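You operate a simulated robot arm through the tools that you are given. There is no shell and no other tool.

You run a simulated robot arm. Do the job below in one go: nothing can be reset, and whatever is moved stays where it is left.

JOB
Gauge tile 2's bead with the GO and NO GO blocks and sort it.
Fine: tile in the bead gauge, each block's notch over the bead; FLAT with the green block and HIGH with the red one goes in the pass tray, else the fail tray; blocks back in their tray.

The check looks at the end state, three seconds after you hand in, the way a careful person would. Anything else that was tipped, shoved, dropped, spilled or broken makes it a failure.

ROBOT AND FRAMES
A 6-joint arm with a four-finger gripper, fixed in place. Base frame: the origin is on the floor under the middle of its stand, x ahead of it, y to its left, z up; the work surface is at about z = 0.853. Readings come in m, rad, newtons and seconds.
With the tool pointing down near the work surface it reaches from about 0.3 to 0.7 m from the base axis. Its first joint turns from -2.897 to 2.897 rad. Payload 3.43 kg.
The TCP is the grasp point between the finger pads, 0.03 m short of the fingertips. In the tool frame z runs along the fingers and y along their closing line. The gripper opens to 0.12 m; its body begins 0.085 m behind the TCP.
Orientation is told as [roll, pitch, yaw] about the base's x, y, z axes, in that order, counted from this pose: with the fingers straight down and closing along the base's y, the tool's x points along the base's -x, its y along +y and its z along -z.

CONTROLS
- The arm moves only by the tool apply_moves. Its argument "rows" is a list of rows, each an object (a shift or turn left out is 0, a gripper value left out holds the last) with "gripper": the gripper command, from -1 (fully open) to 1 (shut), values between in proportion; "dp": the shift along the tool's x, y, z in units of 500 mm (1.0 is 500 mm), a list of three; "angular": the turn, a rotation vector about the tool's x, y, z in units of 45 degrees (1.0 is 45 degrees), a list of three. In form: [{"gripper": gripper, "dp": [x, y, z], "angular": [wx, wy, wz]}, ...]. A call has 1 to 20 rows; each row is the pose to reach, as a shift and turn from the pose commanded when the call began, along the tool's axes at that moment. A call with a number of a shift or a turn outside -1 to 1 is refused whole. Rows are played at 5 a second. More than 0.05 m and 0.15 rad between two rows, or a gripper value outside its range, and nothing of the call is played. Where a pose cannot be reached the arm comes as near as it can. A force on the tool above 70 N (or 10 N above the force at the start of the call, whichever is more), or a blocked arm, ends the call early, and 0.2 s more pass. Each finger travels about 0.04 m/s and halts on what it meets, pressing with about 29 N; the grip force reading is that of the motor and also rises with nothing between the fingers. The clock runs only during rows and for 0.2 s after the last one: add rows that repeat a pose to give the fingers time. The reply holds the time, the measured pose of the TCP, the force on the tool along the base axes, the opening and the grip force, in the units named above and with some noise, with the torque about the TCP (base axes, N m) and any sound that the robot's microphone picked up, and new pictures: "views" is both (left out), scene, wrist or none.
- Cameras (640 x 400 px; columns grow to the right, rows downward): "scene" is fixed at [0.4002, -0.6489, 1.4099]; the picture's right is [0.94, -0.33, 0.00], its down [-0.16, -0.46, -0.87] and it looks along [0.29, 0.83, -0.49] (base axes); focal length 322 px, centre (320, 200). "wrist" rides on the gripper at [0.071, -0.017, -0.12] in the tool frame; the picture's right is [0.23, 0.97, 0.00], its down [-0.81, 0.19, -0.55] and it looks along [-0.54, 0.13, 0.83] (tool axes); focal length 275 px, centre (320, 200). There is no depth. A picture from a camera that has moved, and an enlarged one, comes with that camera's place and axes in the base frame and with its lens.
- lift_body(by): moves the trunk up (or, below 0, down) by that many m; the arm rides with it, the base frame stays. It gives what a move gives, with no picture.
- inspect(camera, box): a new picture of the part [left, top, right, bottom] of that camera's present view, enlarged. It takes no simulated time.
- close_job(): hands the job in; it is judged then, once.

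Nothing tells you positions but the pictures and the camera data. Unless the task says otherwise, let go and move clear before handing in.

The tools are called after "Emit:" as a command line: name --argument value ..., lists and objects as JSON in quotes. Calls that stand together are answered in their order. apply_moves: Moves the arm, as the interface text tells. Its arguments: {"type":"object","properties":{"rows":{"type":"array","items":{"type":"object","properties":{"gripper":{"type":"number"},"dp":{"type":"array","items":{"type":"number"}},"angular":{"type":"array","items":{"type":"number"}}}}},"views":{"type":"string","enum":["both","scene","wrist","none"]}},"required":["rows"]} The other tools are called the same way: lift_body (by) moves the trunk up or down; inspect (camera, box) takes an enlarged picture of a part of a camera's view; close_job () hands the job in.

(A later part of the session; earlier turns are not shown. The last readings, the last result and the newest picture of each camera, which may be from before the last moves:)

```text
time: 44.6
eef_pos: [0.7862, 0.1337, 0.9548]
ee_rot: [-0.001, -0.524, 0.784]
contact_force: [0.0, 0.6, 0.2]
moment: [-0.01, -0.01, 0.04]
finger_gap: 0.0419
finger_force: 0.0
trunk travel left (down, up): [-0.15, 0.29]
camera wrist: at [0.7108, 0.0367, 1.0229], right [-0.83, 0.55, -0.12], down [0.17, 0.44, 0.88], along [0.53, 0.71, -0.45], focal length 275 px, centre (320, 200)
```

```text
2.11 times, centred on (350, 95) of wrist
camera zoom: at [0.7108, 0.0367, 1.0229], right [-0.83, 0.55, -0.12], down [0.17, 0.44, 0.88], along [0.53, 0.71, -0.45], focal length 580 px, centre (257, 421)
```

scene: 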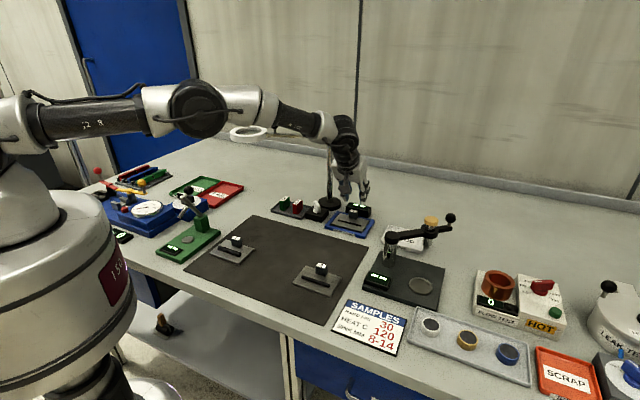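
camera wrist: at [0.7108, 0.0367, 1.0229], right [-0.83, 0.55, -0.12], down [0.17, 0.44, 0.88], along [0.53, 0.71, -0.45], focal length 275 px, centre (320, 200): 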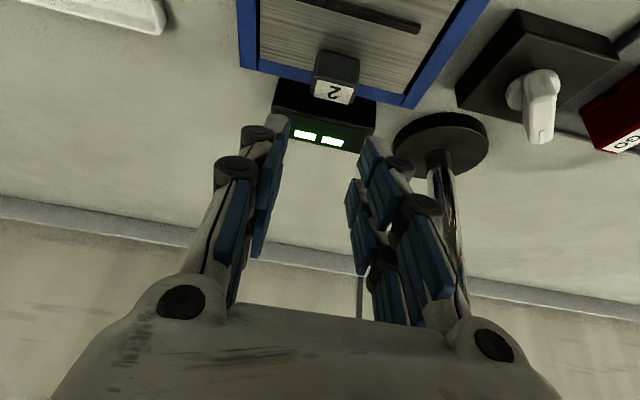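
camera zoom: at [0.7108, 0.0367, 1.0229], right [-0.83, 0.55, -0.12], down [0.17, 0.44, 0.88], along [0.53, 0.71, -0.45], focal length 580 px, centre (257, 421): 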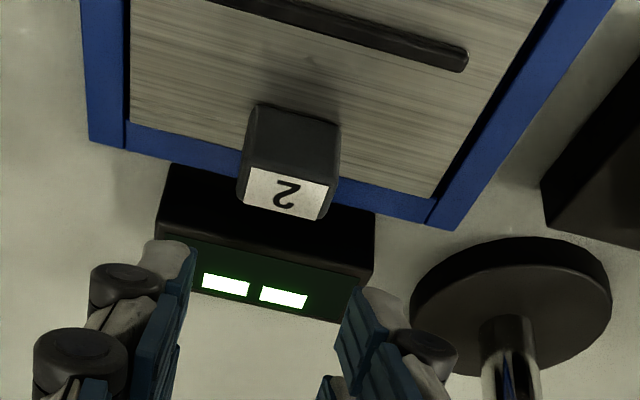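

Tile 2 is seated in the gauge. The blocks lie along the gauge's own line, about 0.18 and 0.23 m to the left, so I'll back away from the pole and hover over the block tray with a 22° lean to measure it.

Emit:
apply_moves --rows '[{"dp": [0.035, -0.0003, -0.0475]}, {"dp": [0.07, -0.0005, -0.095]}, {"dp": [0.1052, -0.0008, -0.1426]}, {"dp": [0.1078, 0.08, -0.1381], "angular": [0, 0.0356, 0]}, {"dp": [0.1104, 0.16, -0.1336], "angular": [0, 0.0711, 0]}, {"dp": [0.113, 0.24, -0.1291], "angular": [0, 0.1067, 0]}, {"dp": [0.1157, 0.32, -0.1247], "angular": [0, 0.1422, 0]}, {"dp": [0.1183, 0.4026, -0.1202], "angular": [0, 0.1778, 0]}, {"dp": [0.1183, 0.4026, -0.1202], "angular": [0, 0.1778, 0]}, {"dp": [0.1183, 0.4026, -0.1202], "angular": [0, 0.1778, 0]}]' --views "both"

Emit:
inspect --camera "wrist" --box '[220, 0, 480, 180]'

Emit:
inspect --camera "scene" --box '[250, 120, 370, 230]'

```text
time: 46.8
eef_pos: [0.5868, 0.221, 0.9759]
ee_rot: [0.0, -0.385, 0.786]
contact_force: [0.5, -0.3, 0.2]
moment: [0.01, -0.02, 0.02]
finger_gap: 0.042
finger_force: 0.0
trunk travel left (down, up): [-0.15, 0.29]
camera wrist: at [0.519, 0.1307, 1.0615], right [-0.84, 0.54, -0.09], down [0.25, 0.52, 0.82], along [0.48, 0.66, -0.57], focal length 275 px, centre (320, 200)
```

scene: 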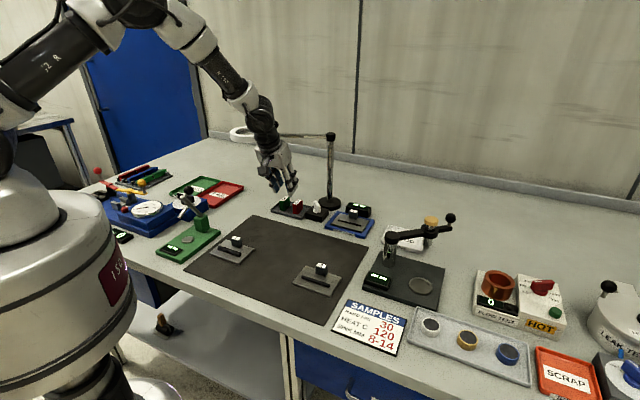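
wrist: 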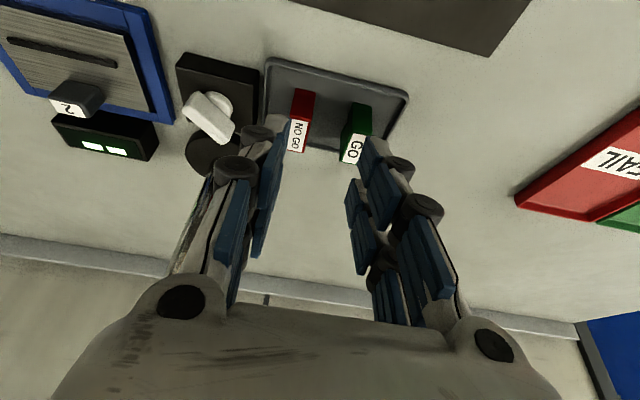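

```text
2.22 times, centred on (350, 90) of wrist
camera zoom: at [0.519, 0.1307, 1.0615], right [-0.84, 0.54, -0.09], down [0.25, 0.52, 0.82], along [0.48, 0.66, -0.57], focal length 612 px, centre (253, 444)
```

zoom: 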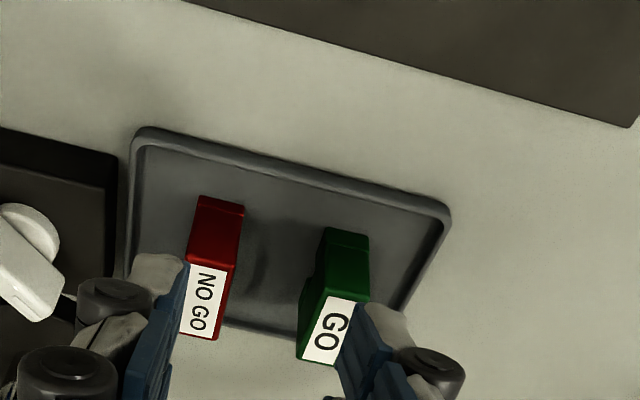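

```text
3.64 times, centred on (310, 175) of scene
camera zoom: at [0.4002, -0.6489, 1.4099], right [0.94, -0.33, 0.0], down [-0.16, -0.46, -0.87], along [0.29, 0.83, -0.49], focal length 1172 px, centre (356, 291)
```

zoom: 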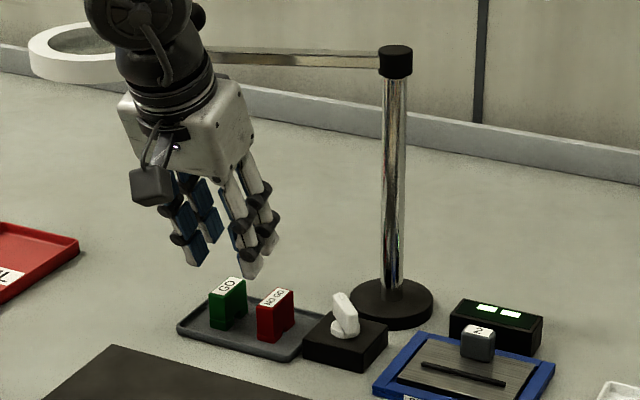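

The tray floor is at about z = 0.8565 and the blocks are about 17.5 × 36.5 × 35.5 mm, GO at (0.596, 0.280) and NO GO at (0.630, 0.244). I'll hover over GO with the fingers narrowed to clear the neighbour.

Emit:
apply_moves --rows '[{"gripper": 0.5, "dp": [-0.006, 0.023, 0.016]}, {"dp": [-0.012, 0.046, 0.033]}, {"dp": [-0.017, 0.0684, 0.0494]}, {"dp": [-0.017, 0.0684, 0.0494]}, {"dp": [-0.017, 0.0684, 0.0494]}]' --views "wrist"

Emit:
inspect --camera "wrist" --box '[220, 30, 420, 190]'

Emit:
inspect --camera "scene" --box '[265, 165, 325, 225]'

```text
time: 48.0
eef_pos: [0.5754, 0.2563, 0.9562]
ee_rot: [0.0, -0.384, 0.786]
contact_force: [0.7, -0.4, -0.4]
moment: [-0.01, 0.0, -0.02]
finger_gap: 0.0298
finger_force: 0.0
trunk travel left (down, up): [-0.15, 0.29]
camera wrist: at [0.5075, 0.1659, 1.0414], right [-0.84, 0.54, -0.09], down [0.25, 0.52, 0.82], along [0.48, 0.66, -0.57], focal length 275 px, centre (320, 200)
```

wrist: 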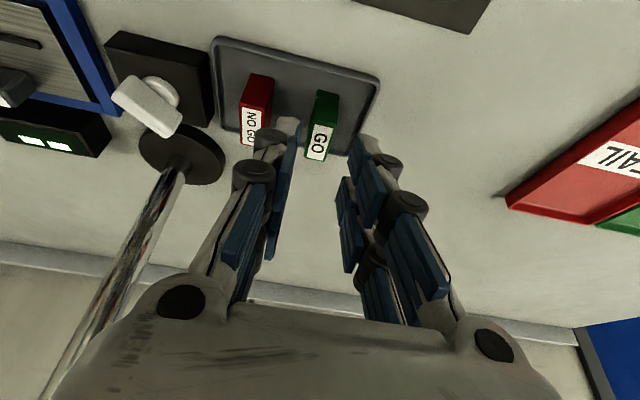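

```text
2.50 times, centred on (320, 110) of wrist
camera zoom: at [0.5075, 0.1659, 1.0414], right [-0.84, 0.54, -0.09], down [0.25, 0.52, 0.82], along [0.48, 0.66, -0.57], focal length 688 px, centre (320, 425)
```

zoom: 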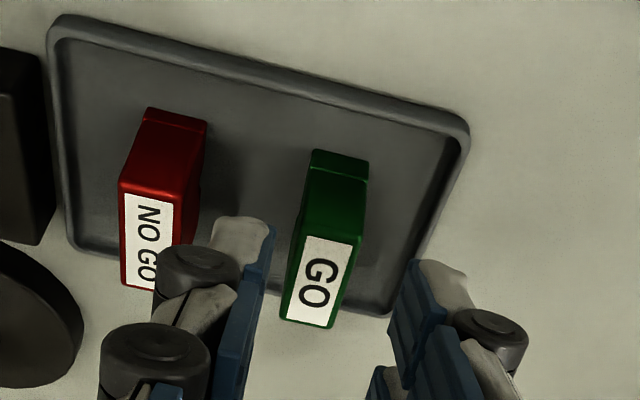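

```text
6.67 times, centred on (295, 195) of scene
camera zoom: at [0.4002, -0.6489, 1.4099], right [0.94, -0.33, 0.0], down [-0.16, -0.46, -0.87], along [0.29, 0.83, -0.49], focal length 2150 px, centre (487, 233)
```

zoom: 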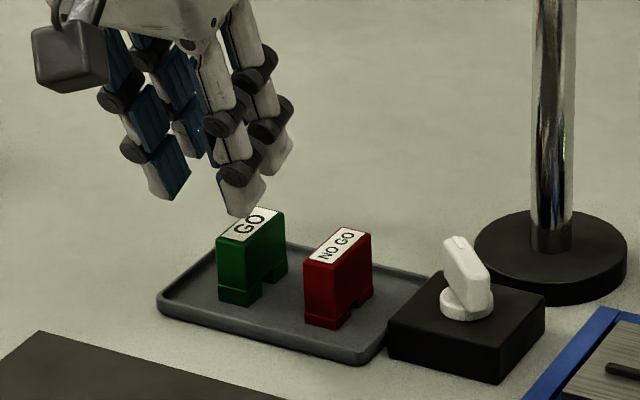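

GO is centred between the fingers. Descending along the tool axis beside it.

Emit:
apply_moves --rows '[{"dp": [-0.0003, 0.0008, 0.035]}, {"dp": [-0.0006, 0.0016, 0.07]}, {"dp": [-0.001, 0.0024, 0.1]}, {"dp": [-0.001, 0.0024, 0.1195]}, {"dp": [-0.001, 0.0024, 0.1195]}]' --views "wrist"

Emit:
inspect --camera "wrist" --box '[220, 60, 420, 220]'

Emit:
inspect --camera "scene" --box '[265, 165, 325, 225]'

```text
time: 49.2
eef_pos: [0.5883, 0.2727, 0.9018]
ee_rot: [0.0, -0.386, 0.784]
contact_force: [-0.3, 0.6, -0.8]
moment: [-0.01, 0.02, 0.0]
finger_gap: 0.0299
finger_force: 0.0
trunk travel left (down, up): [-0.15, 0.29]
camera wrist: at [0.5218, 0.1822, 0.9869], right [-0.84, 0.54, -0.09], down [0.25, 0.52, 0.82], along [0.48, 0.66, -0.57], focal length 275 px, centre (320, 200)
```

wrist: 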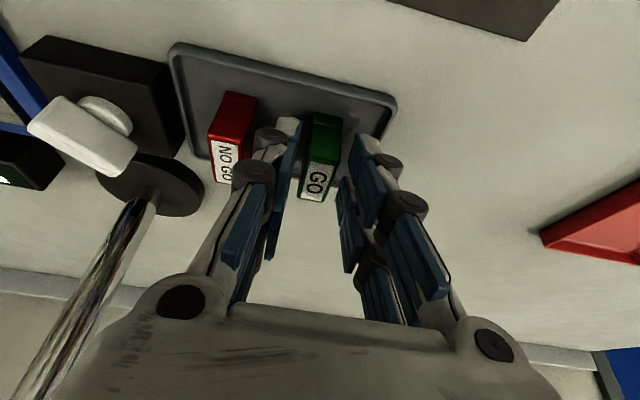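

```text
2.50 times, centred on (320, 140) of wrist
camera zoom: at [0.5218, 0.1822, 0.9869], right [-0.84, 0.54, -0.09], down [0.25, 0.52, 0.82], along [0.48, 0.66, -0.57], focal length 688 px, centre (320, 350)
```

zoom: 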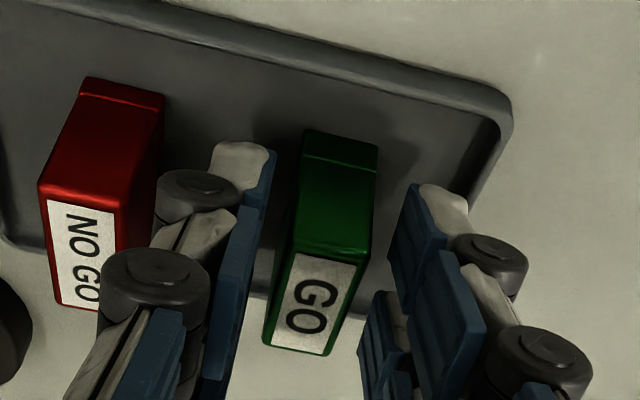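

```text
6.67 times, centred on (295, 195) of scene
camera zoom: at [0.4002, -0.6489, 1.4099], right [0.94, -0.33, 0.0], down [-0.16, -0.46, -0.87], along [0.29, 0.83, -0.49], focal length 2150 px, centre (487, 233)
```

zoom: 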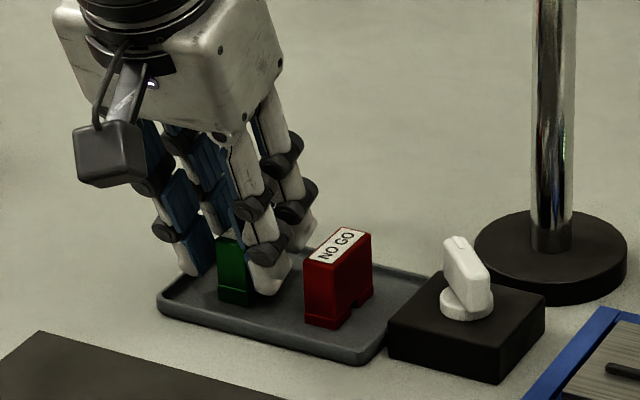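

Emit:
apply_moves --rows '[{"gripper": 1, "dp": [0, 0, 0]}, {"dp": [0, 0, 0]}, {"dp": [0, 0, 0]}, {"dp": [0, 0, 0]}]' --views "none"

Emit:
apply_moves --rows '[{"dp": [-0.0007, 0, -0.0019]}, {"dp": [-0.0022, 0, -0.0056]}, {"dp": [-0.0045, 0, -0.0111]}, {"dp": [-0.0075, 0, -0.0185]}, {"dp": [-0.0075, 0, -0.0185]}]' --views "wrist"

Emit:
inspect --camera "wrist" --box '[220, 60, 420, 220]'

Emit:
inspect --camera "scene" --box '[265, 165, 325, 225]'

```text
time: 50.2
eef_pos: [0.5894, 0.2722, 0.9021]
ee_rot: [0.0, -0.384, 0.785]
contact_force: [-0.4, 0.6, -0.1]
moment: [0.04, -0.02, 0.02]
finger_gap: 0.0172
finger_force: 29.1
trunk travel left (down, up): [-0.15, 0.29]
```

```text
time: 51.4
eef_pos: [0.5897, 0.2734, 0.913]
ee_rot: [0.0, -0.383, 0.785]
contact_force: [0.0, 0.0, -1.4]
moment: [-0.01, -0.01, -0.02]
finger_gap: 0.0177
finger_force: 29.1
trunk travel left (down, up): [-0.15, 0.29]
camera wrist: at [0.522, 0.1827, 0.9973], right [-0.84, 0.54, -0.09], down [0.25, 0.52, 0.82], along [0.48, 0.66, -0.57], focal length 275 px, centre (320, 200)
```

wrist: 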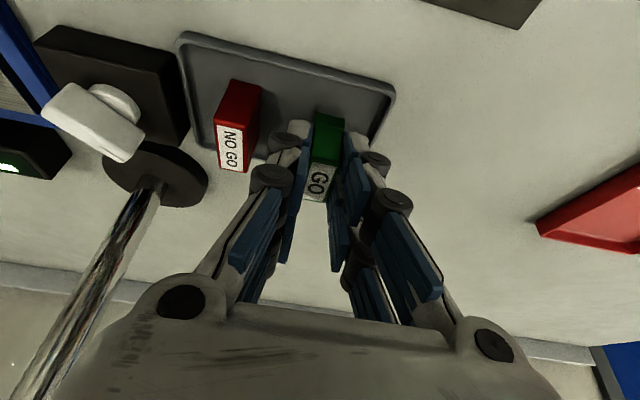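

```text
2.50 times, centred on (320, 140) of wrist
camera zoom: at [0.522, 0.1827, 0.9973], right [-0.84, 0.54, -0.09], down [0.25, 0.52, 0.82], along [0.48, 0.66, -0.57], focal length 688 px, centre (320, 350)
```

zoom: 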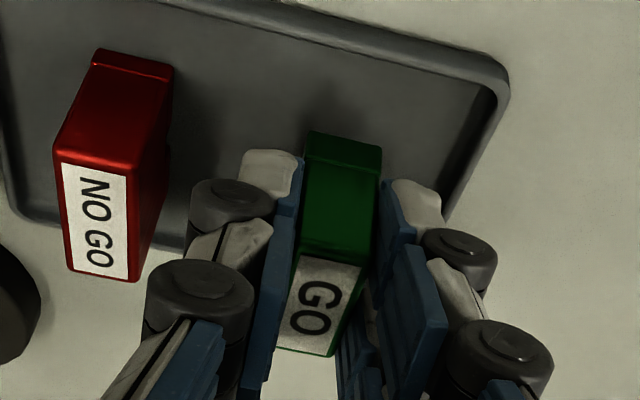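

```text
6.67 times, centred on (295, 195) of scene
camera zoom: at [0.4002, -0.6489, 1.4099], right [0.94, -0.33, 0.0], down [-0.16, -0.46, -0.87], along [0.29, 0.83, -0.49], focal length 2150 px, centre (487, 233)
```

zoom: 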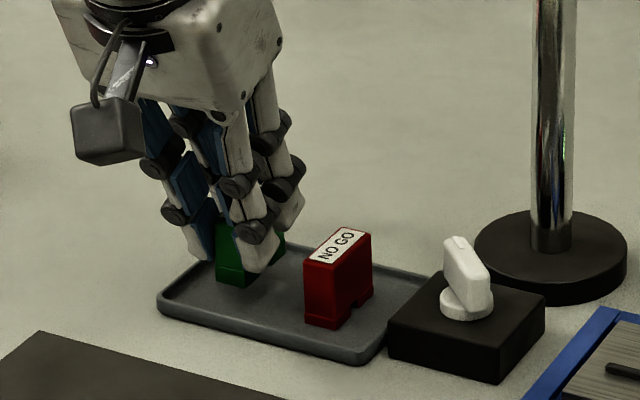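

GO is in hand, held straight with a 17.5 mm gap. I'll lift it over the NO GO block and switch knob and carry it along the line to above the bead.

Emit:
apply_moves --rows '[{"dp": [-0.0108, 0, -0.0267]}, {"dp": [-0.0216, 0, -0.0534]}, {"dp": [-0.0323, 0, -0.0801]}, {"dp": [-0.0431, 0, -0.1068]}, {"dp": [-0.0539, 0, -0.1335]}, {"dp": [-0.0522, -0.04, -0.1342]}, {"dp": [-0.0502, -0.1, -0.135]}, {"dp": [-0.0481, -0.16, -0.1358]}, {"dp": [-0.046, -0.22, -0.1366]}, {"dp": [-0.0439, -0.28, -0.1375]}, {"dp": [-0.0418, -0.34, -0.1384]}, {"dp": [-0.0396, -0.4, -0.1392]}, {"dp": [-0.0378, -0.45, -0.14]}, {"dp": [-0.037, -0.4731, -0.1403]}, {"dp": [-0.037, -0.4731, -0.1403]}, {"dp": [-0.037, -0.4731, -0.1403]}]' --views "both"

Emit:
inspect --camera "scene" --box '[316, 170, 396, 245]'

Emit:
inspect --camera "wrist" --box '[200, 0, 460, 180]'

```text
time: 54.8
eef_pos: [0.7509, 0.0977, 0.9847]
ee_rot: [-0.001, -0.383, 0.787]
contact_force: [-0.1, -0.7, 0.1]
moment: [0.02, 0.0, -0.04]
finger_gap: 0.0175
finger_force: 28.9
trunk travel left (down, up): [-0.15, 0.29]
camera wrist: at [0.6832, 0.0083, 1.0694], right [-0.84, 0.54, -0.09], down [0.25, 0.52, 0.82], along [0.48, 0.66, -0.57], focal length 275 px, centre (320, 200)
```

scene: 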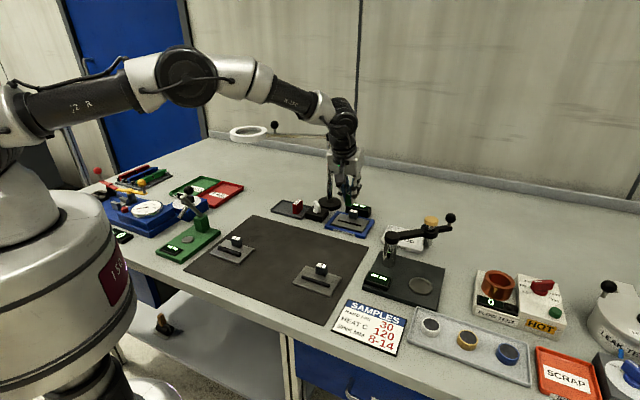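
wrist: 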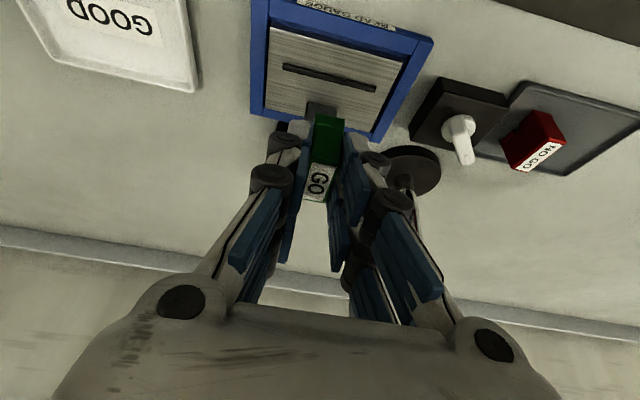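

```text
5.33 times, centred on (356, 208) of scene
camera zoom: at [0.4002, -0.6489, 1.4099], right [0.94, -0.33, 0.0], down [-0.16, -0.46, -0.87], along [0.29, 0.83, -0.49], focal length 1720 px, centre (128, 160)
```

zoom: 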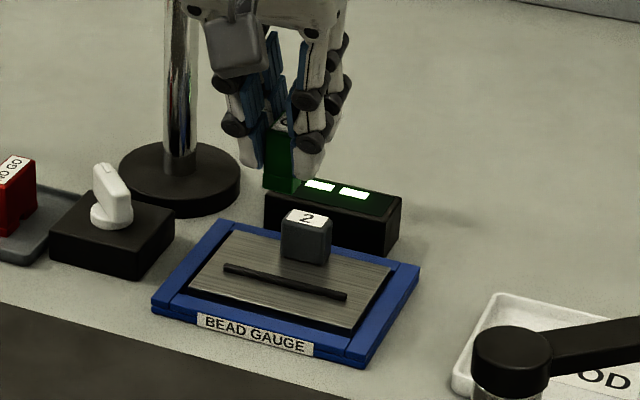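

```text
2.22 times, centred on (330, 90) of wrist
camera zoom: at [0.6832, 0.0083, 1.0694], right [-0.84, 0.54, -0.09], down [0.25, 0.52, 0.82], along [0.48, 0.66, -0.57], focal length 612 px, centre (298, 444)
```

zoom: 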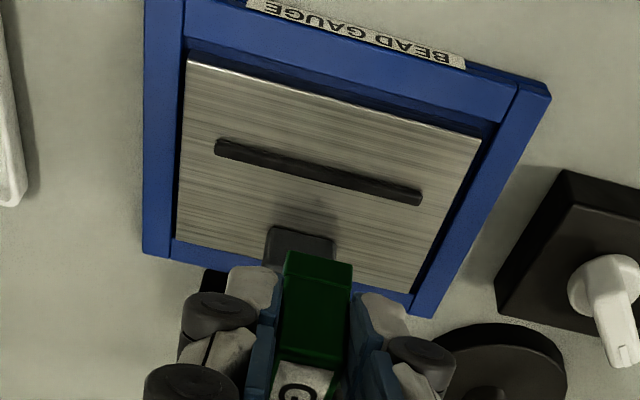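

Emit:
inspect --camera "scene" --box '[286, 192, 312, 220]'

Emit:
inspect --camera "scene" --box '[340, 180, 372, 212]'

Emit:
inspect --camera "wrist" --box '[280, 90, 380, 160]'

```text
14.29 times, centred on (299, 206) of scene
camera zoom: at [0.4002, -0.6489, 1.4099], right [0.94, -0.33, 0.0], down [-0.16, -0.46, -0.87], along [0.29, 0.83, -0.49], focal length 4606 px, centre (620, 114)
```

zoom: 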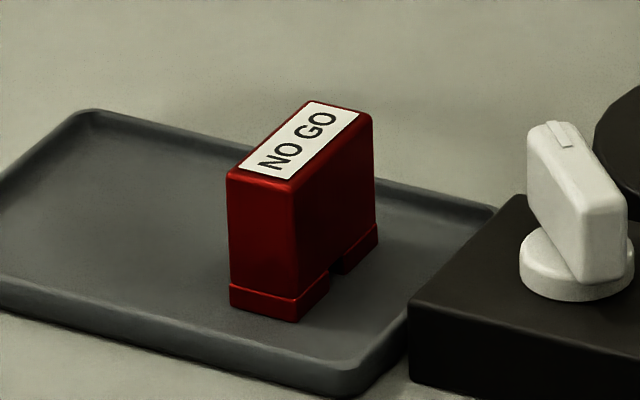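

```text
12.50 times, centred on (356, 196) of scene
camera zoom: at [0.4002, -0.6489, 1.4099], right [0.94, -0.33, 0.0], down [-0.16, -0.46, -0.87], along [0.29, 0.83, -0.49], focal length 4030 px, centre (-130, 250)
```

zoom: 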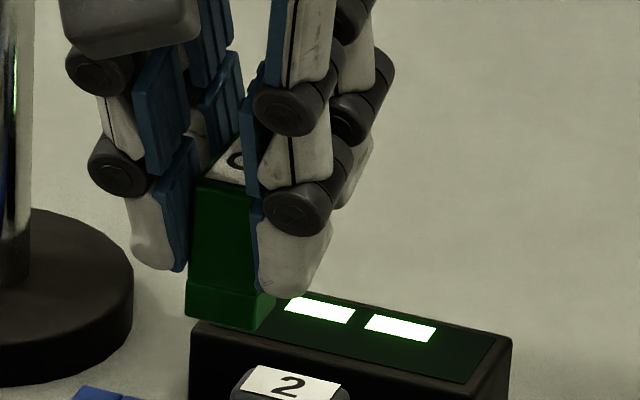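

```text
5.71 times, centred on (330, 125) of wrist
camera zoom: at [0.6832, 0.0083, 1.0694], right [-0.84, 0.54, -0.09], down [0.25, 0.52, 0.82], along [0.48, 0.66, -0.57], focal length 1573 px, centre (263, 629)
```

zoom: 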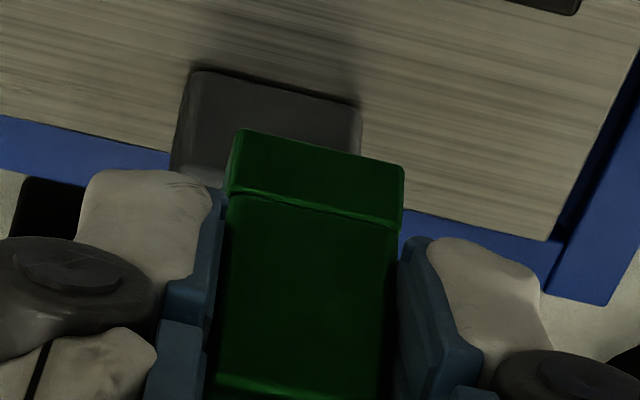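

The bead's midpoint measures about (u, w) = (0.460, 0.611) in the gauge's own axes, within 1–2 mm of the block. I'll lower to just above the bead and compare them in the same picture.

Emit:
apply_moves --rows '[{"dp": [0.009, 0, 0.024]}, {"dp": [0.018, 0, 0.048]}, {"dp": [0.027, 0, 0.072]}, {"dp": [0.036, 0, 0.096]}, {"dp": [0.0466, 0, 0.1236]}, {"dp": [0.0466, 0, 0.1236]}, {"dp": [0.0466, 0, 0.1236]}]' --views "both"

Emit:
inspect --camera "scene" --box '[330, 190, 380, 235]'

Emit:
inspect --camera "wrist" --box '[240, 40, 420, 160]'

```text
time: 56.4
eef_pos: [0.7517, 0.1006, 0.9178]
ee_rot: [0.0, -0.382, 0.786]
contact_force: [-0.5, 0.3, -1.0]
moment: [-0.02, -0.02, 0.03]
finger_gap: 0.0174
finger_force: 28.8
trunk travel left (down, up): [-0.15, 0.29]
camera wrist: at [0.6844, 0.0096, 1.0031], right [-0.84, 0.54, -0.09], down [0.25, 0.52, 0.82], along [0.48, 0.66, -0.57], focal length 275 px, centre (320, 200)
```

scene: 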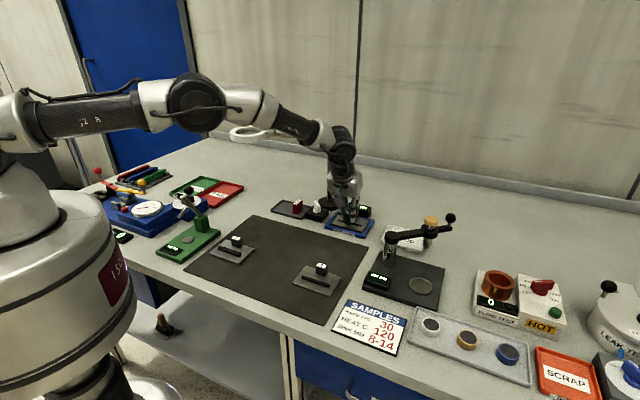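
wrist: 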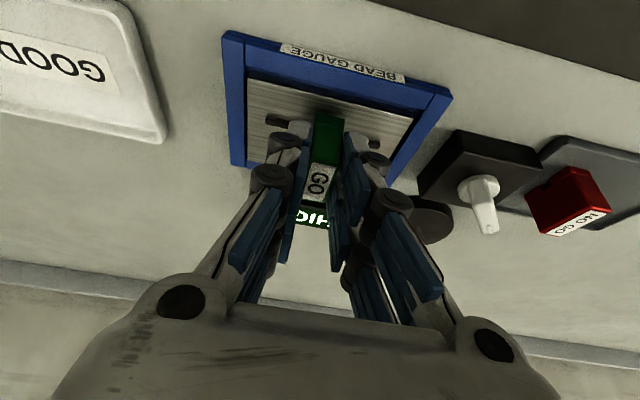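

```text
8.89 times, centred on (355, 212) of scene
camera zoom: at [0.4002, -0.6489, 1.4099], right [0.94, -0.33, 0.0], down [-0.16, -0.46, -0.87], along [0.29, 0.83, -0.49], focal length 2866 px, centre (9, 89)
```

zoom: 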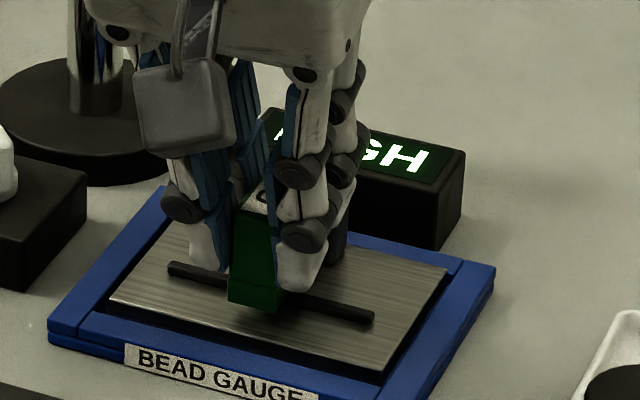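

```text
3.33 times, centred on (330, 100) of wrist
camera zoom: at [0.6844, 0.0096, 1.0031], right [-0.84, 0.54, -0.09], down [0.25, 0.52, 0.82], along [0.48, 0.66, -0.57], focal length 918 px, centre (287, 533)
```

zoom: 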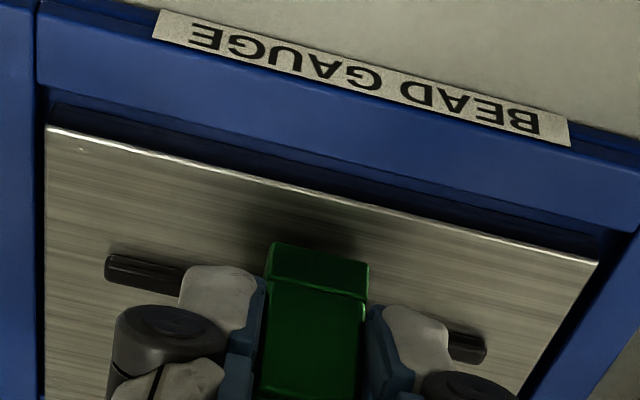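

The gauge display came alive and reads "HIGH" while the block hovers over the bead. The block and bead agree to within about 1 mm, so I'll lower GO gently.

Emit:
apply_moves --rows '[{"dp": [0.0015, 0, 0.0037]}, {"dp": [0.003, 0, 0.0074]}, {"dp": [0.0045, 0, 0.0111]}, {"dp": [0.0045, 0, 0.0111]}]' --views "none"

Emit:
inspect --camera "scene" --box '[330, 190, 380, 235]'

Emit:
inspect --camera "wrist" --box '[240, 40, 420, 160]'

```text
time: 57.4
eef_pos: [0.7519, 0.102, 0.9121]
ee_rot: [0.0, -0.385, 0.787]
contact_force: [0.2, -0.6, -0.7]
moment: [0.03, -0.01, -0.03]
finger_gap: 0.0176
finger_force: 29.3
trunk travel left (down, up): [-0.15, 0.29]
```

```text
8.89 times, centred on (355, 212) of scene
camera zoom: at [0.4002, -0.6489, 1.4099], right [0.94, -0.33, 0.0], down [-0.16, -0.46, -0.87], along [0.29, 0.83, -0.49], focal length 2866 px, centre (9, 89)
```

zoom: 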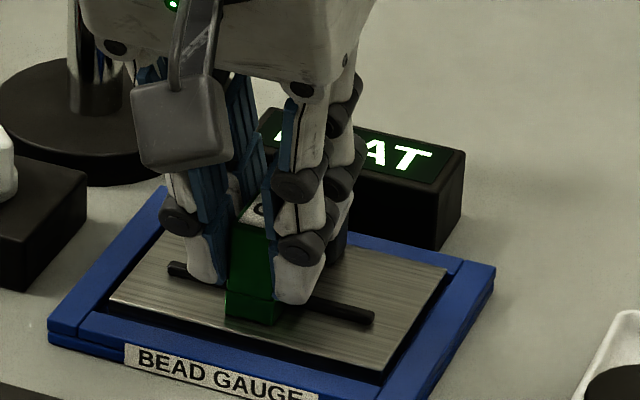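

```text
3.33 times, centred on (330, 100) of wrist
camera zoom: at [0.6842, 0.0107, 0.9974], right [-0.84, 0.54, -0.09], down [0.25, 0.52, 0.82], along [0.48, 0.66, -0.57], focal length 918 px, centre (287, 533)
```

zoom: 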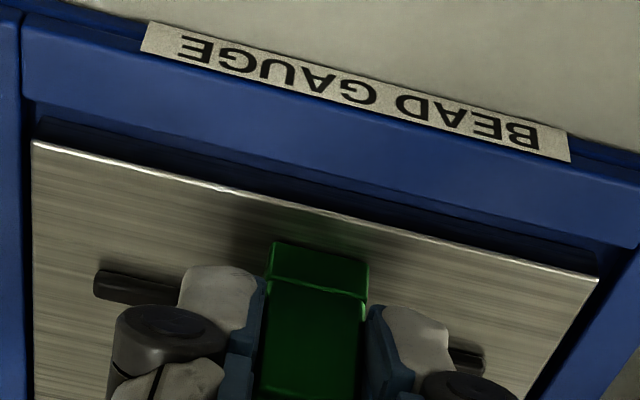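

Emit:
apply_moves --rows '[{"dp": [0.0007, 0, 0.0019]}, {"dp": [0.0007, 0, 0.0019]}]' --views "none"

Emit:
apply_moves --rows '[{"dp": [0.0007, 0, 0.0019]}, {"dp": [0.0007, 0, 0.0019]}]' --views "none"

```text
time: 58.0
eef_pos: [0.7524, 0.101, 0.9123]
ee_rot: [-0.003, -0.386, 0.786]
contact_force: [-0.1, -0.6, 3.4]
moment: [-0.04, 0.01, -0.01]
finger_gap: 0.0175
finger_force: 28.9
trunk travel left (down, up): [-0.15, 0.29]
```

```text
time: 58.6
eef_pos: [0.7523, 0.1015, 0.9106]
ee_rot: [-0.004, -0.387, 0.785]
contact_force: [-1.7, 1.3, 8.3]
moment: [0.0, 0.07, -0.02]
finger_gap: 0.0177
finger_force: 28.8
trunk travel left (down, up): [-0.15, 0.29]
```

Emit:
inspect --camera "scene" --box '[330, 190, 380, 235]'

Emit:
apply_moves --rows '[{"dp": [-0.0007, 0, -0.0019]}, {"gripper": 0.5, "dp": [-0.0007, 0, -0.0019]}, {"dp": [-0.0007, 0, -0.0019]}, {"dp": [-0.0007, 0, -0.0019]}]' --views "wrist"

Emit:
inspect --camera "scene" --box '[330, 190, 380, 235]'

Emit:
inspect --camera "wrist" --box '[240, 40, 420, 220]'

```text
8.89 times, centred on (355, 212) of scene
camera zoom: at [0.4002, -0.6489, 1.4099], right [0.94, -0.33, 0.0], down [-0.16, -0.46, -0.87], along [0.29, 0.83, -0.49], focal length 2866 px, centre (9, 89)
```

zoom: 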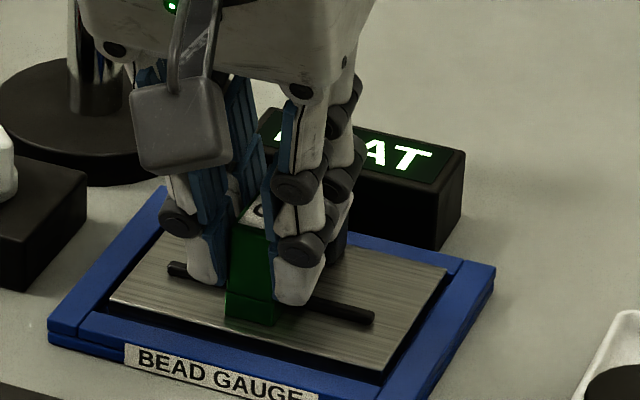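

```text
time: 59.6
eef_pos: [0.752, 0.1012, 0.9102]
ee_rot: [-0.002, -0.382, 0.784]
contact_force: [0.3, 0.3, 0.1]
moment: [-0.04, -0.03, 0.03]
finger_gap: 0.0299
finger_force: 0.0
trunk travel left (down, up): [-0.15, 0.29]
camera wrist: at [0.6839, 0.0103, 0.9959], right [-0.84, 0.54, -0.09], down [0.25, 0.52, 0.82], along [0.48, 0.66, -0.57], focal length 275 px, centre (320, 200)
```

wrist: 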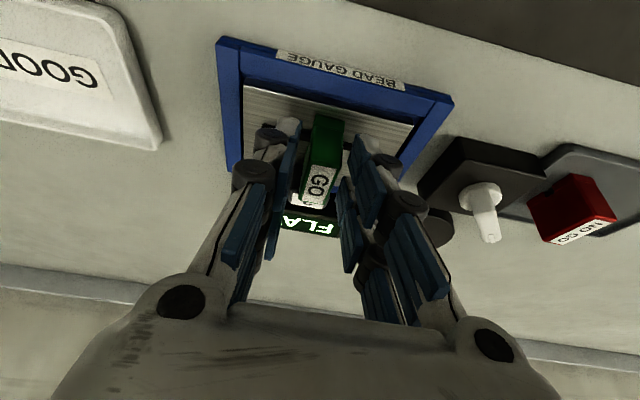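

```text
8.89 times, centred on (355, 212) of scene
camera zoom: at [0.4002, -0.6489, 1.4099], right [0.94, -0.33, 0.0], down [-0.16, -0.46, -0.87], along [0.29, 0.83, -0.49], focal length 2866 px, centre (9, 89)
```

zoom: 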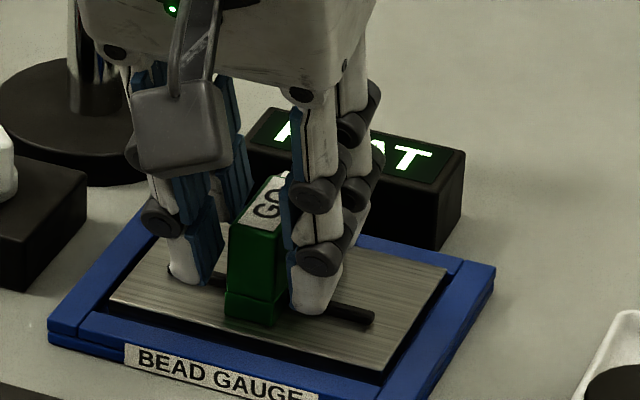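

```text
2.22 times, centred on (330, 130) of wrist
camera zoom: at [0.6839, 0.0103, 0.9959], right [-0.84, 0.54, -0.09], down [0.25, 0.52, 0.82], along [0.48, 0.66, -0.57], focal length 612 px, centre (298, 356)
```

zoom: 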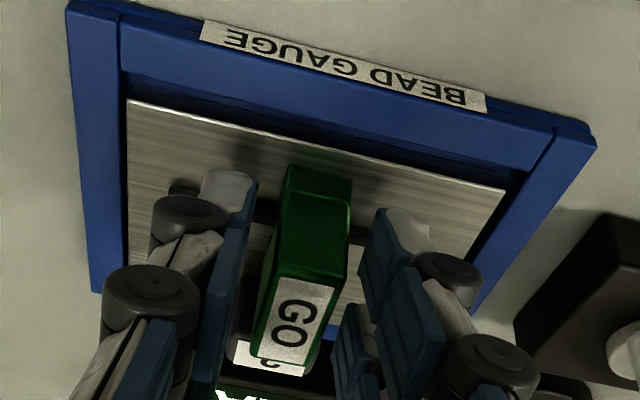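

With GO released and resting over the bead the display reads FLAT. I'll let it rest a moment longer, confirm, then regrip it.

Emit:
apply_moves --rows '[{"dp": [0, 0, 0]}, {"dp": [0, 0, 0]}, {"dp": [0, 0, 0]}, {"dp": [0, 0, 0]}]' --views "none"

Emit:
inspect --camera "scene" --box '[335, 192, 375, 232]'

Emit:
apply_moves --rows '[{"gripper": 1, "dp": [0, 0, 0]}, {"dp": [0, 0, 0]}, {"dp": [0, 0, 0]}, {"dp": [0, 0, 0]}]' --views "wrist"

Emit:
inspect --camera "wrist" --box '[240, 40, 420, 220]'

```text
time: 60.6
eef_pos: [0.7521, 0.101, 0.9111]
ee_rot: [0.0, -0.384, 0.786]
contact_force: [0.5, 0.1, -0.2]
moment: [-0.01, -0.02, -0.02]
finger_gap: 0.0302
finger_force: 0.1
trunk travel left (down, up): [-0.15, 0.29]
```

```text
10.00 times, centred on (355, 212) of scene
camera zoom: at [0.4002, -0.6489, 1.4099], right [0.94, -0.33, 0.0], down [-0.16, -0.46, -0.87], along [0.29, 0.83, -0.49], focal length 3224 px, centre (-30, 80)
```

zoom: 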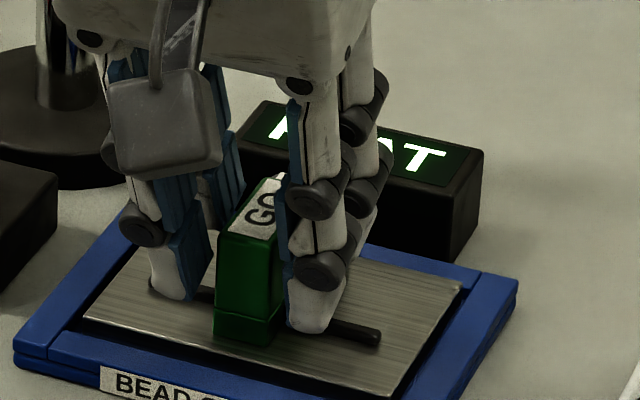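

```text
time: 61.6
eef_pos: [0.7513, 0.1009, 0.9116]
ee_rot: [0.0, -0.385, 0.784]
contact_force: [0.4, 0.4, -1.0]
moment: [0.0, -0.02, 0.03]
finger_gap: 0.0175
finger_force: 29.1
trunk travel left (down, up): [-0.15, 0.29]
camera wrist: at [0.684, 0.0103, 0.996], right [-0.84, 0.54, -0.09], down [0.25, 0.52, 0.82], along [0.48, 0.66, -0.57], focal length 275 px, centre (320, 200)
```

wrist: 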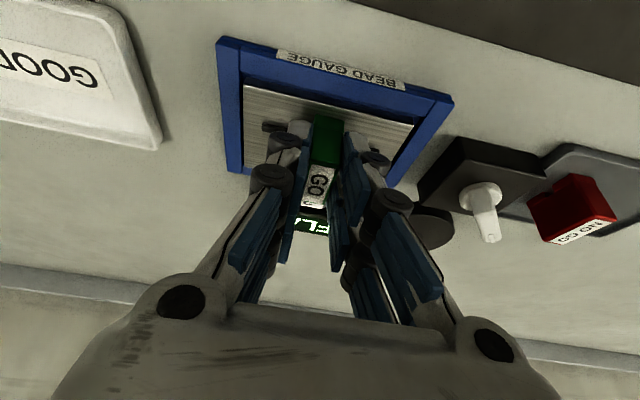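

```text
2.22 times, centred on (330, 130) of wrist
camera zoom: at [0.684, 0.0103, 0.996], right [-0.84, 0.54, -0.09], down [0.25, 0.52, 0.82], along [0.48, 0.66, -0.57], focal length 612 px, centre (298, 356)
```

zoom: 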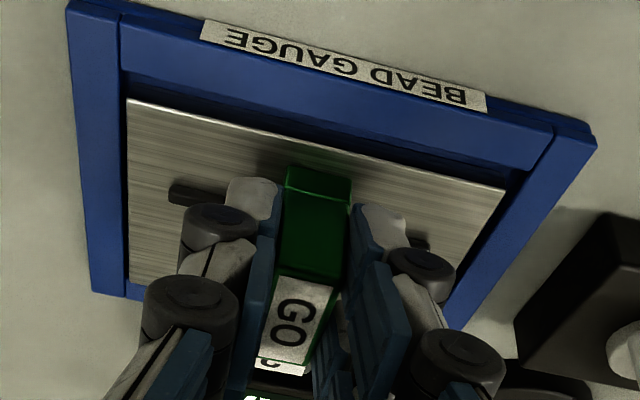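

FLAT with GO is confirmed and the block is regripped. Lifting it straight up and carrying it back to its spot in the tray.

Emit:
apply_moves --rows '[{"dp": [-0.0022, 0, -0.0056]}, {"dp": [-0.009, 0, -0.0222]}, {"dp": [-0.02, 0, -0.0495]}, {"dp": [-0.032, 0, -0.0792]}, {"dp": [-0.044, 0, -0.109]}, {"dp": [-0.0552, 0, -0.1367]}, {"dp": [-0.0562, 0.04, -0.1363]}, {"dp": [-0.0578, 0.1, -0.1356]}, {"dp": [-0.0595, 0.16, -0.135]}, {"dp": [-0.0611, 0.22, -0.1343]}, {"dp": [-0.0628, 0.28, -0.1337]}, {"dp": [-0.0644, 0.34, -0.133]}, {"dp": [-0.066, 0.4, -0.1324]}, {"dp": [-0.0674, 0.45, -0.1318]}, {"dp": [-0.068, 0.4725, -0.1316]}, {"dp": [-0.068, 0.4725, -0.1316]}, {"dp": [-0.068, 0.4725, -0.1316]}]' --views "both"

Emit:
inspect --camera "scene" --box '[316, 190, 396, 245]'

Emit:
inspect --camera "wrist" --box '[200, 0, 460, 180]'

```text
time: 65.2
eef_pos: [0.5896, 0.2711, 0.9851]
ee_rot: [-0.001, -0.385, 0.785]
contact_force: [0.5, 0.7, -0.8]
moment: [-0.02, 0.01, -0.02]
finger_gap: 0.0174
finger_force: 28.7
trunk travel left (down, up): [-0.15, 0.29]
camera wrist: at [0.5222, 0.1812, 1.07], right [-0.84, 0.54, -0.09], down [0.25, 0.52, 0.82], along [0.48, 0.66, -0.57], focal length 275 px, centre (320, 200)
```

scene: 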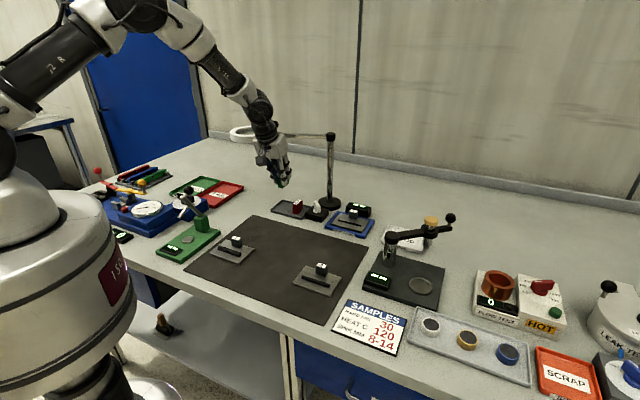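
wrist: 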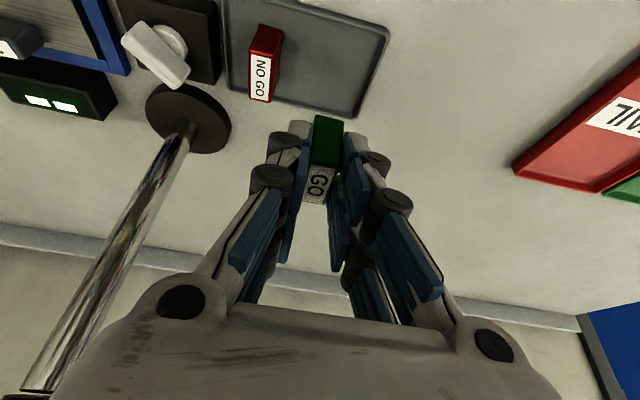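

```text
7.27 times, centred on (356, 218) of scene
camera zoom: at [0.4002, -0.6489, 1.4099], right [0.94, -0.33, 0.0], down [-0.16, -0.46, -0.87], along [0.29, 0.83, -0.49], focal length 2345 px, centre (58, 73)
```

zoom: 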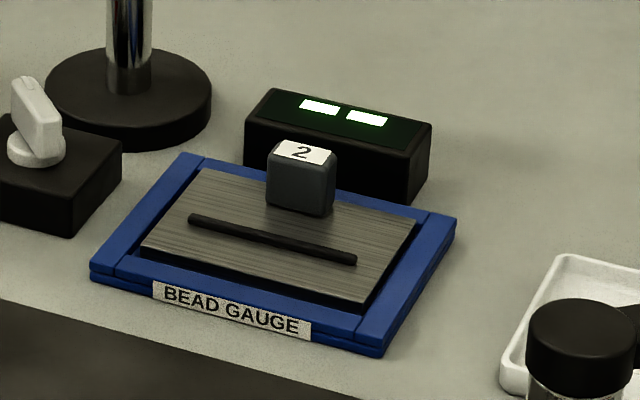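

```text
2.22 times, centred on (330, 90) of wrist
camera zoom: at [0.5222, 0.1812, 1.07], right [-0.84, 0.54, -0.09], down [0.25, 0.52, 0.82], along [0.48, 0.66, -0.57], focal length 612 px, centre (298, 444)
```

zoom: 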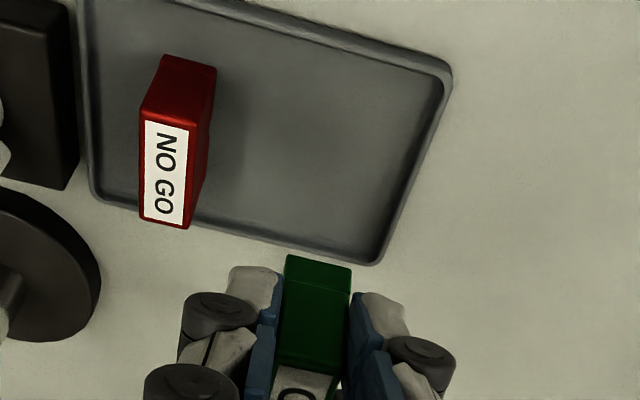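

Emit:
apply_moves --rows '[{"dp": [0.011, 0.002, 0.0275]}, {"dp": [0.022, 0.002, 0.055]}, {"dp": [0.033, 0.002, 0.0825]}, {"dp": [0.044, 0.002, 0.11]}, {"dp": [0.053, 0.002, 0.133]}, {"dp": [0.0598, 0.002, 0.1502]}, {"dp": [0.0598, 0.002, 0.1502]}]' --views "wrist"

Emit:
inspect --camera "wrist" --box '[220, 60, 420, 220]'

Emit:
inspect --camera "scene" --box '[265, 165, 325, 225]'

```text
time: 66.8
eef_pos: [0.588, 0.2724, 0.9038]
ee_rot: [0.001, -0.382, 0.785]
contact_force: [0.7, -0.2, -0.5]
moment: [0.01, 0.02, -0.03]
finger_gap: 0.0177
finger_force: 29.5
trunk travel left (down, up): [-0.15, 0.29]
camera wrist: at [0.5216, 0.1822, 0.989], right [-0.84, 0.54, -0.09], down [0.25, 0.52, 0.82], along [0.48, 0.66, -0.57], focal length 275 px, centre (320, 200)
```

wrist: 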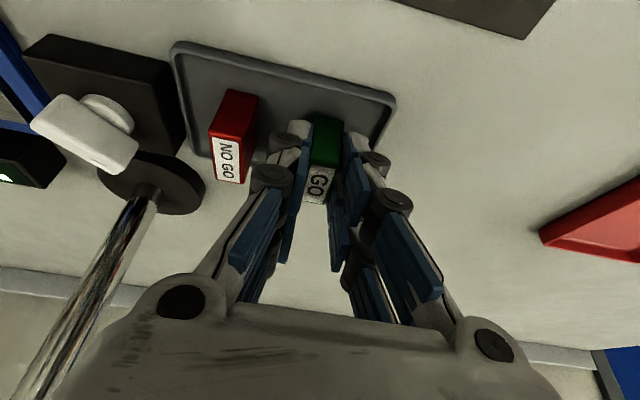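

```text
2.50 times, centred on (320, 140) of wrist
camera zoom: at [0.5216, 0.1822, 0.989], right [-0.84, 0.54, -0.09], down [0.25, 0.52, 0.82], along [0.48, 0.66, -0.57], focal length 688 px, centre (320, 350)
```

zoom: 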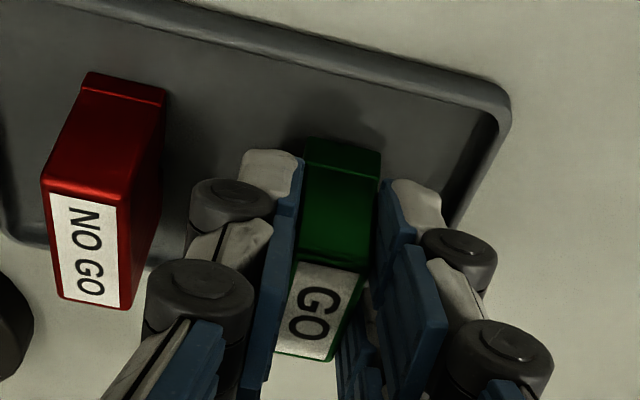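

```text
6.67 times, centred on (295, 195) of scene
camera zoom: at [0.4002, -0.6489, 1.4099], right [0.94, -0.33, 0.0], down [-0.16, -0.46, -0.87], along [0.29, 0.83, -0.49], focal length 2150 px, centre (487, 233)
```

zoom: 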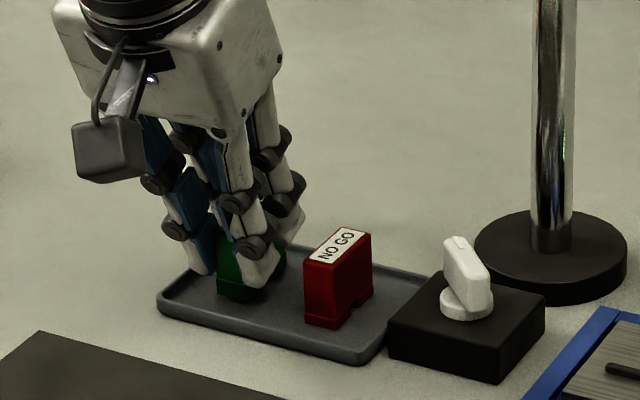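

Emit:
apply_moves --rows '[{"dp": [0.0007, 0, 0.0019]}, {"dp": [0.0007, 0, 0.0019]}]' --views "none"

Emit:
apply_moves --rows '[{"dp": [0.0005, 0, 0.0013]}, {"dp": [0.0005, 0, 0.0013]}]' --views "none"

```text
time: 67.4
eef_pos: [0.5898, 0.2738, 0.9031]
ee_rot: [-0.001, -0.382, 0.785]
contact_force: [0.3, -0.1, -0.8]
moment: [0.02, -0.02, -0.02]
finger_gap: 0.0175
finger_force: 28.8
trunk travel left (down, up): [-0.15, 0.29]
```

```text
time: 68.0
eef_pos: [0.5886, 0.2725, 0.9011]
ee_rot: [0.001, -0.385, 0.785]
contact_force: [0.3, -0.2, -0.1]
moment: [-0.02, 0.01, 0.0]
finger_gap: 0.0176
finger_force: 28.3
trunk travel left (down, up): [-0.15, 0.29]
```

Emit:
apply_moves --rows '[{"dp": [0.0005, 0, 0.0013]}, {"dp": [0.0005, 0, 0.0013]}]' --views "none"

```text
time: 68.6
eef_pos: [0.5901, 0.2732, 0.902]
ee_rot: [0.001, -0.385, 0.783]
contact_force: [0.6, -0.6, -0.5]
moment: [0.0, -0.02, -0.01]
finger_gap: 0.0174
finger_force: 28.6
trunk travel left (down, up): [-0.15, 0.29]
```

Emit:
apply_moves --rows '[{"dp": [0.0005, 0, 0.0013]}, {"dp": [0.0005, 0, 0.0013]}]' --views "none"

```text
time: 69.2
eef_pos: [0.5884, 0.2732, 0.8997]
ee_rot: [-0.001, -0.387, 0.786]
contact_force: [0.4, 0.4, 0.5]
moment: [0.03, 0.02, 0.0]
finger_gap: 0.0173
finger_force: 29.2
trunk travel left (down, up): [-0.15, 0.29]
```

Emit:
apply_moves --rows '[{"dp": [0.0004, 0, 0.0009]}, {"dp": [0.0004, 0, 0.0009]}]' --views "none"

Emit:
inspect --camera "scene" --box '[270, 180, 310, 220]'

```text
time: 69.8
eef_pos: [0.589, 0.2742, 0.9011]
ee_rot: [0.0, -0.386, 0.786]
contact_force: [-1.2, -1.4, 6.4]
moment: [-0.1, 0.04, 0.01]
finger_gap: 0.0177
finger_force: 28.8
trunk travel left (down, up): [-0.15, 0.29]
```

```text
10.00 times, centred on (290, 200) of scene
camera zoom: at [0.4002, -0.6489, 1.4099], right [0.94, -0.33, 0.0], down [-0.16, -0.46, -0.87], along [0.29, 0.83, -0.49], focal length 3224 px, centre (620, 200)
```

zoom: 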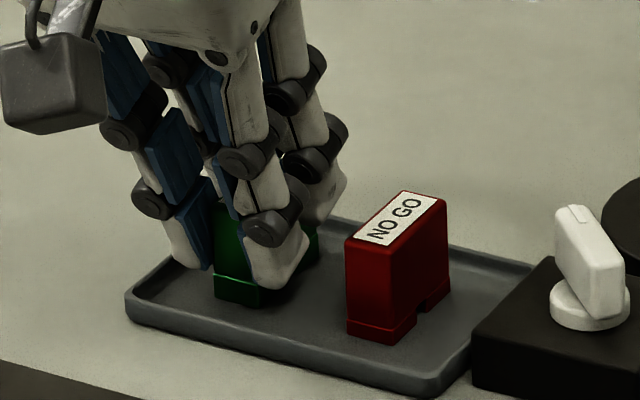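

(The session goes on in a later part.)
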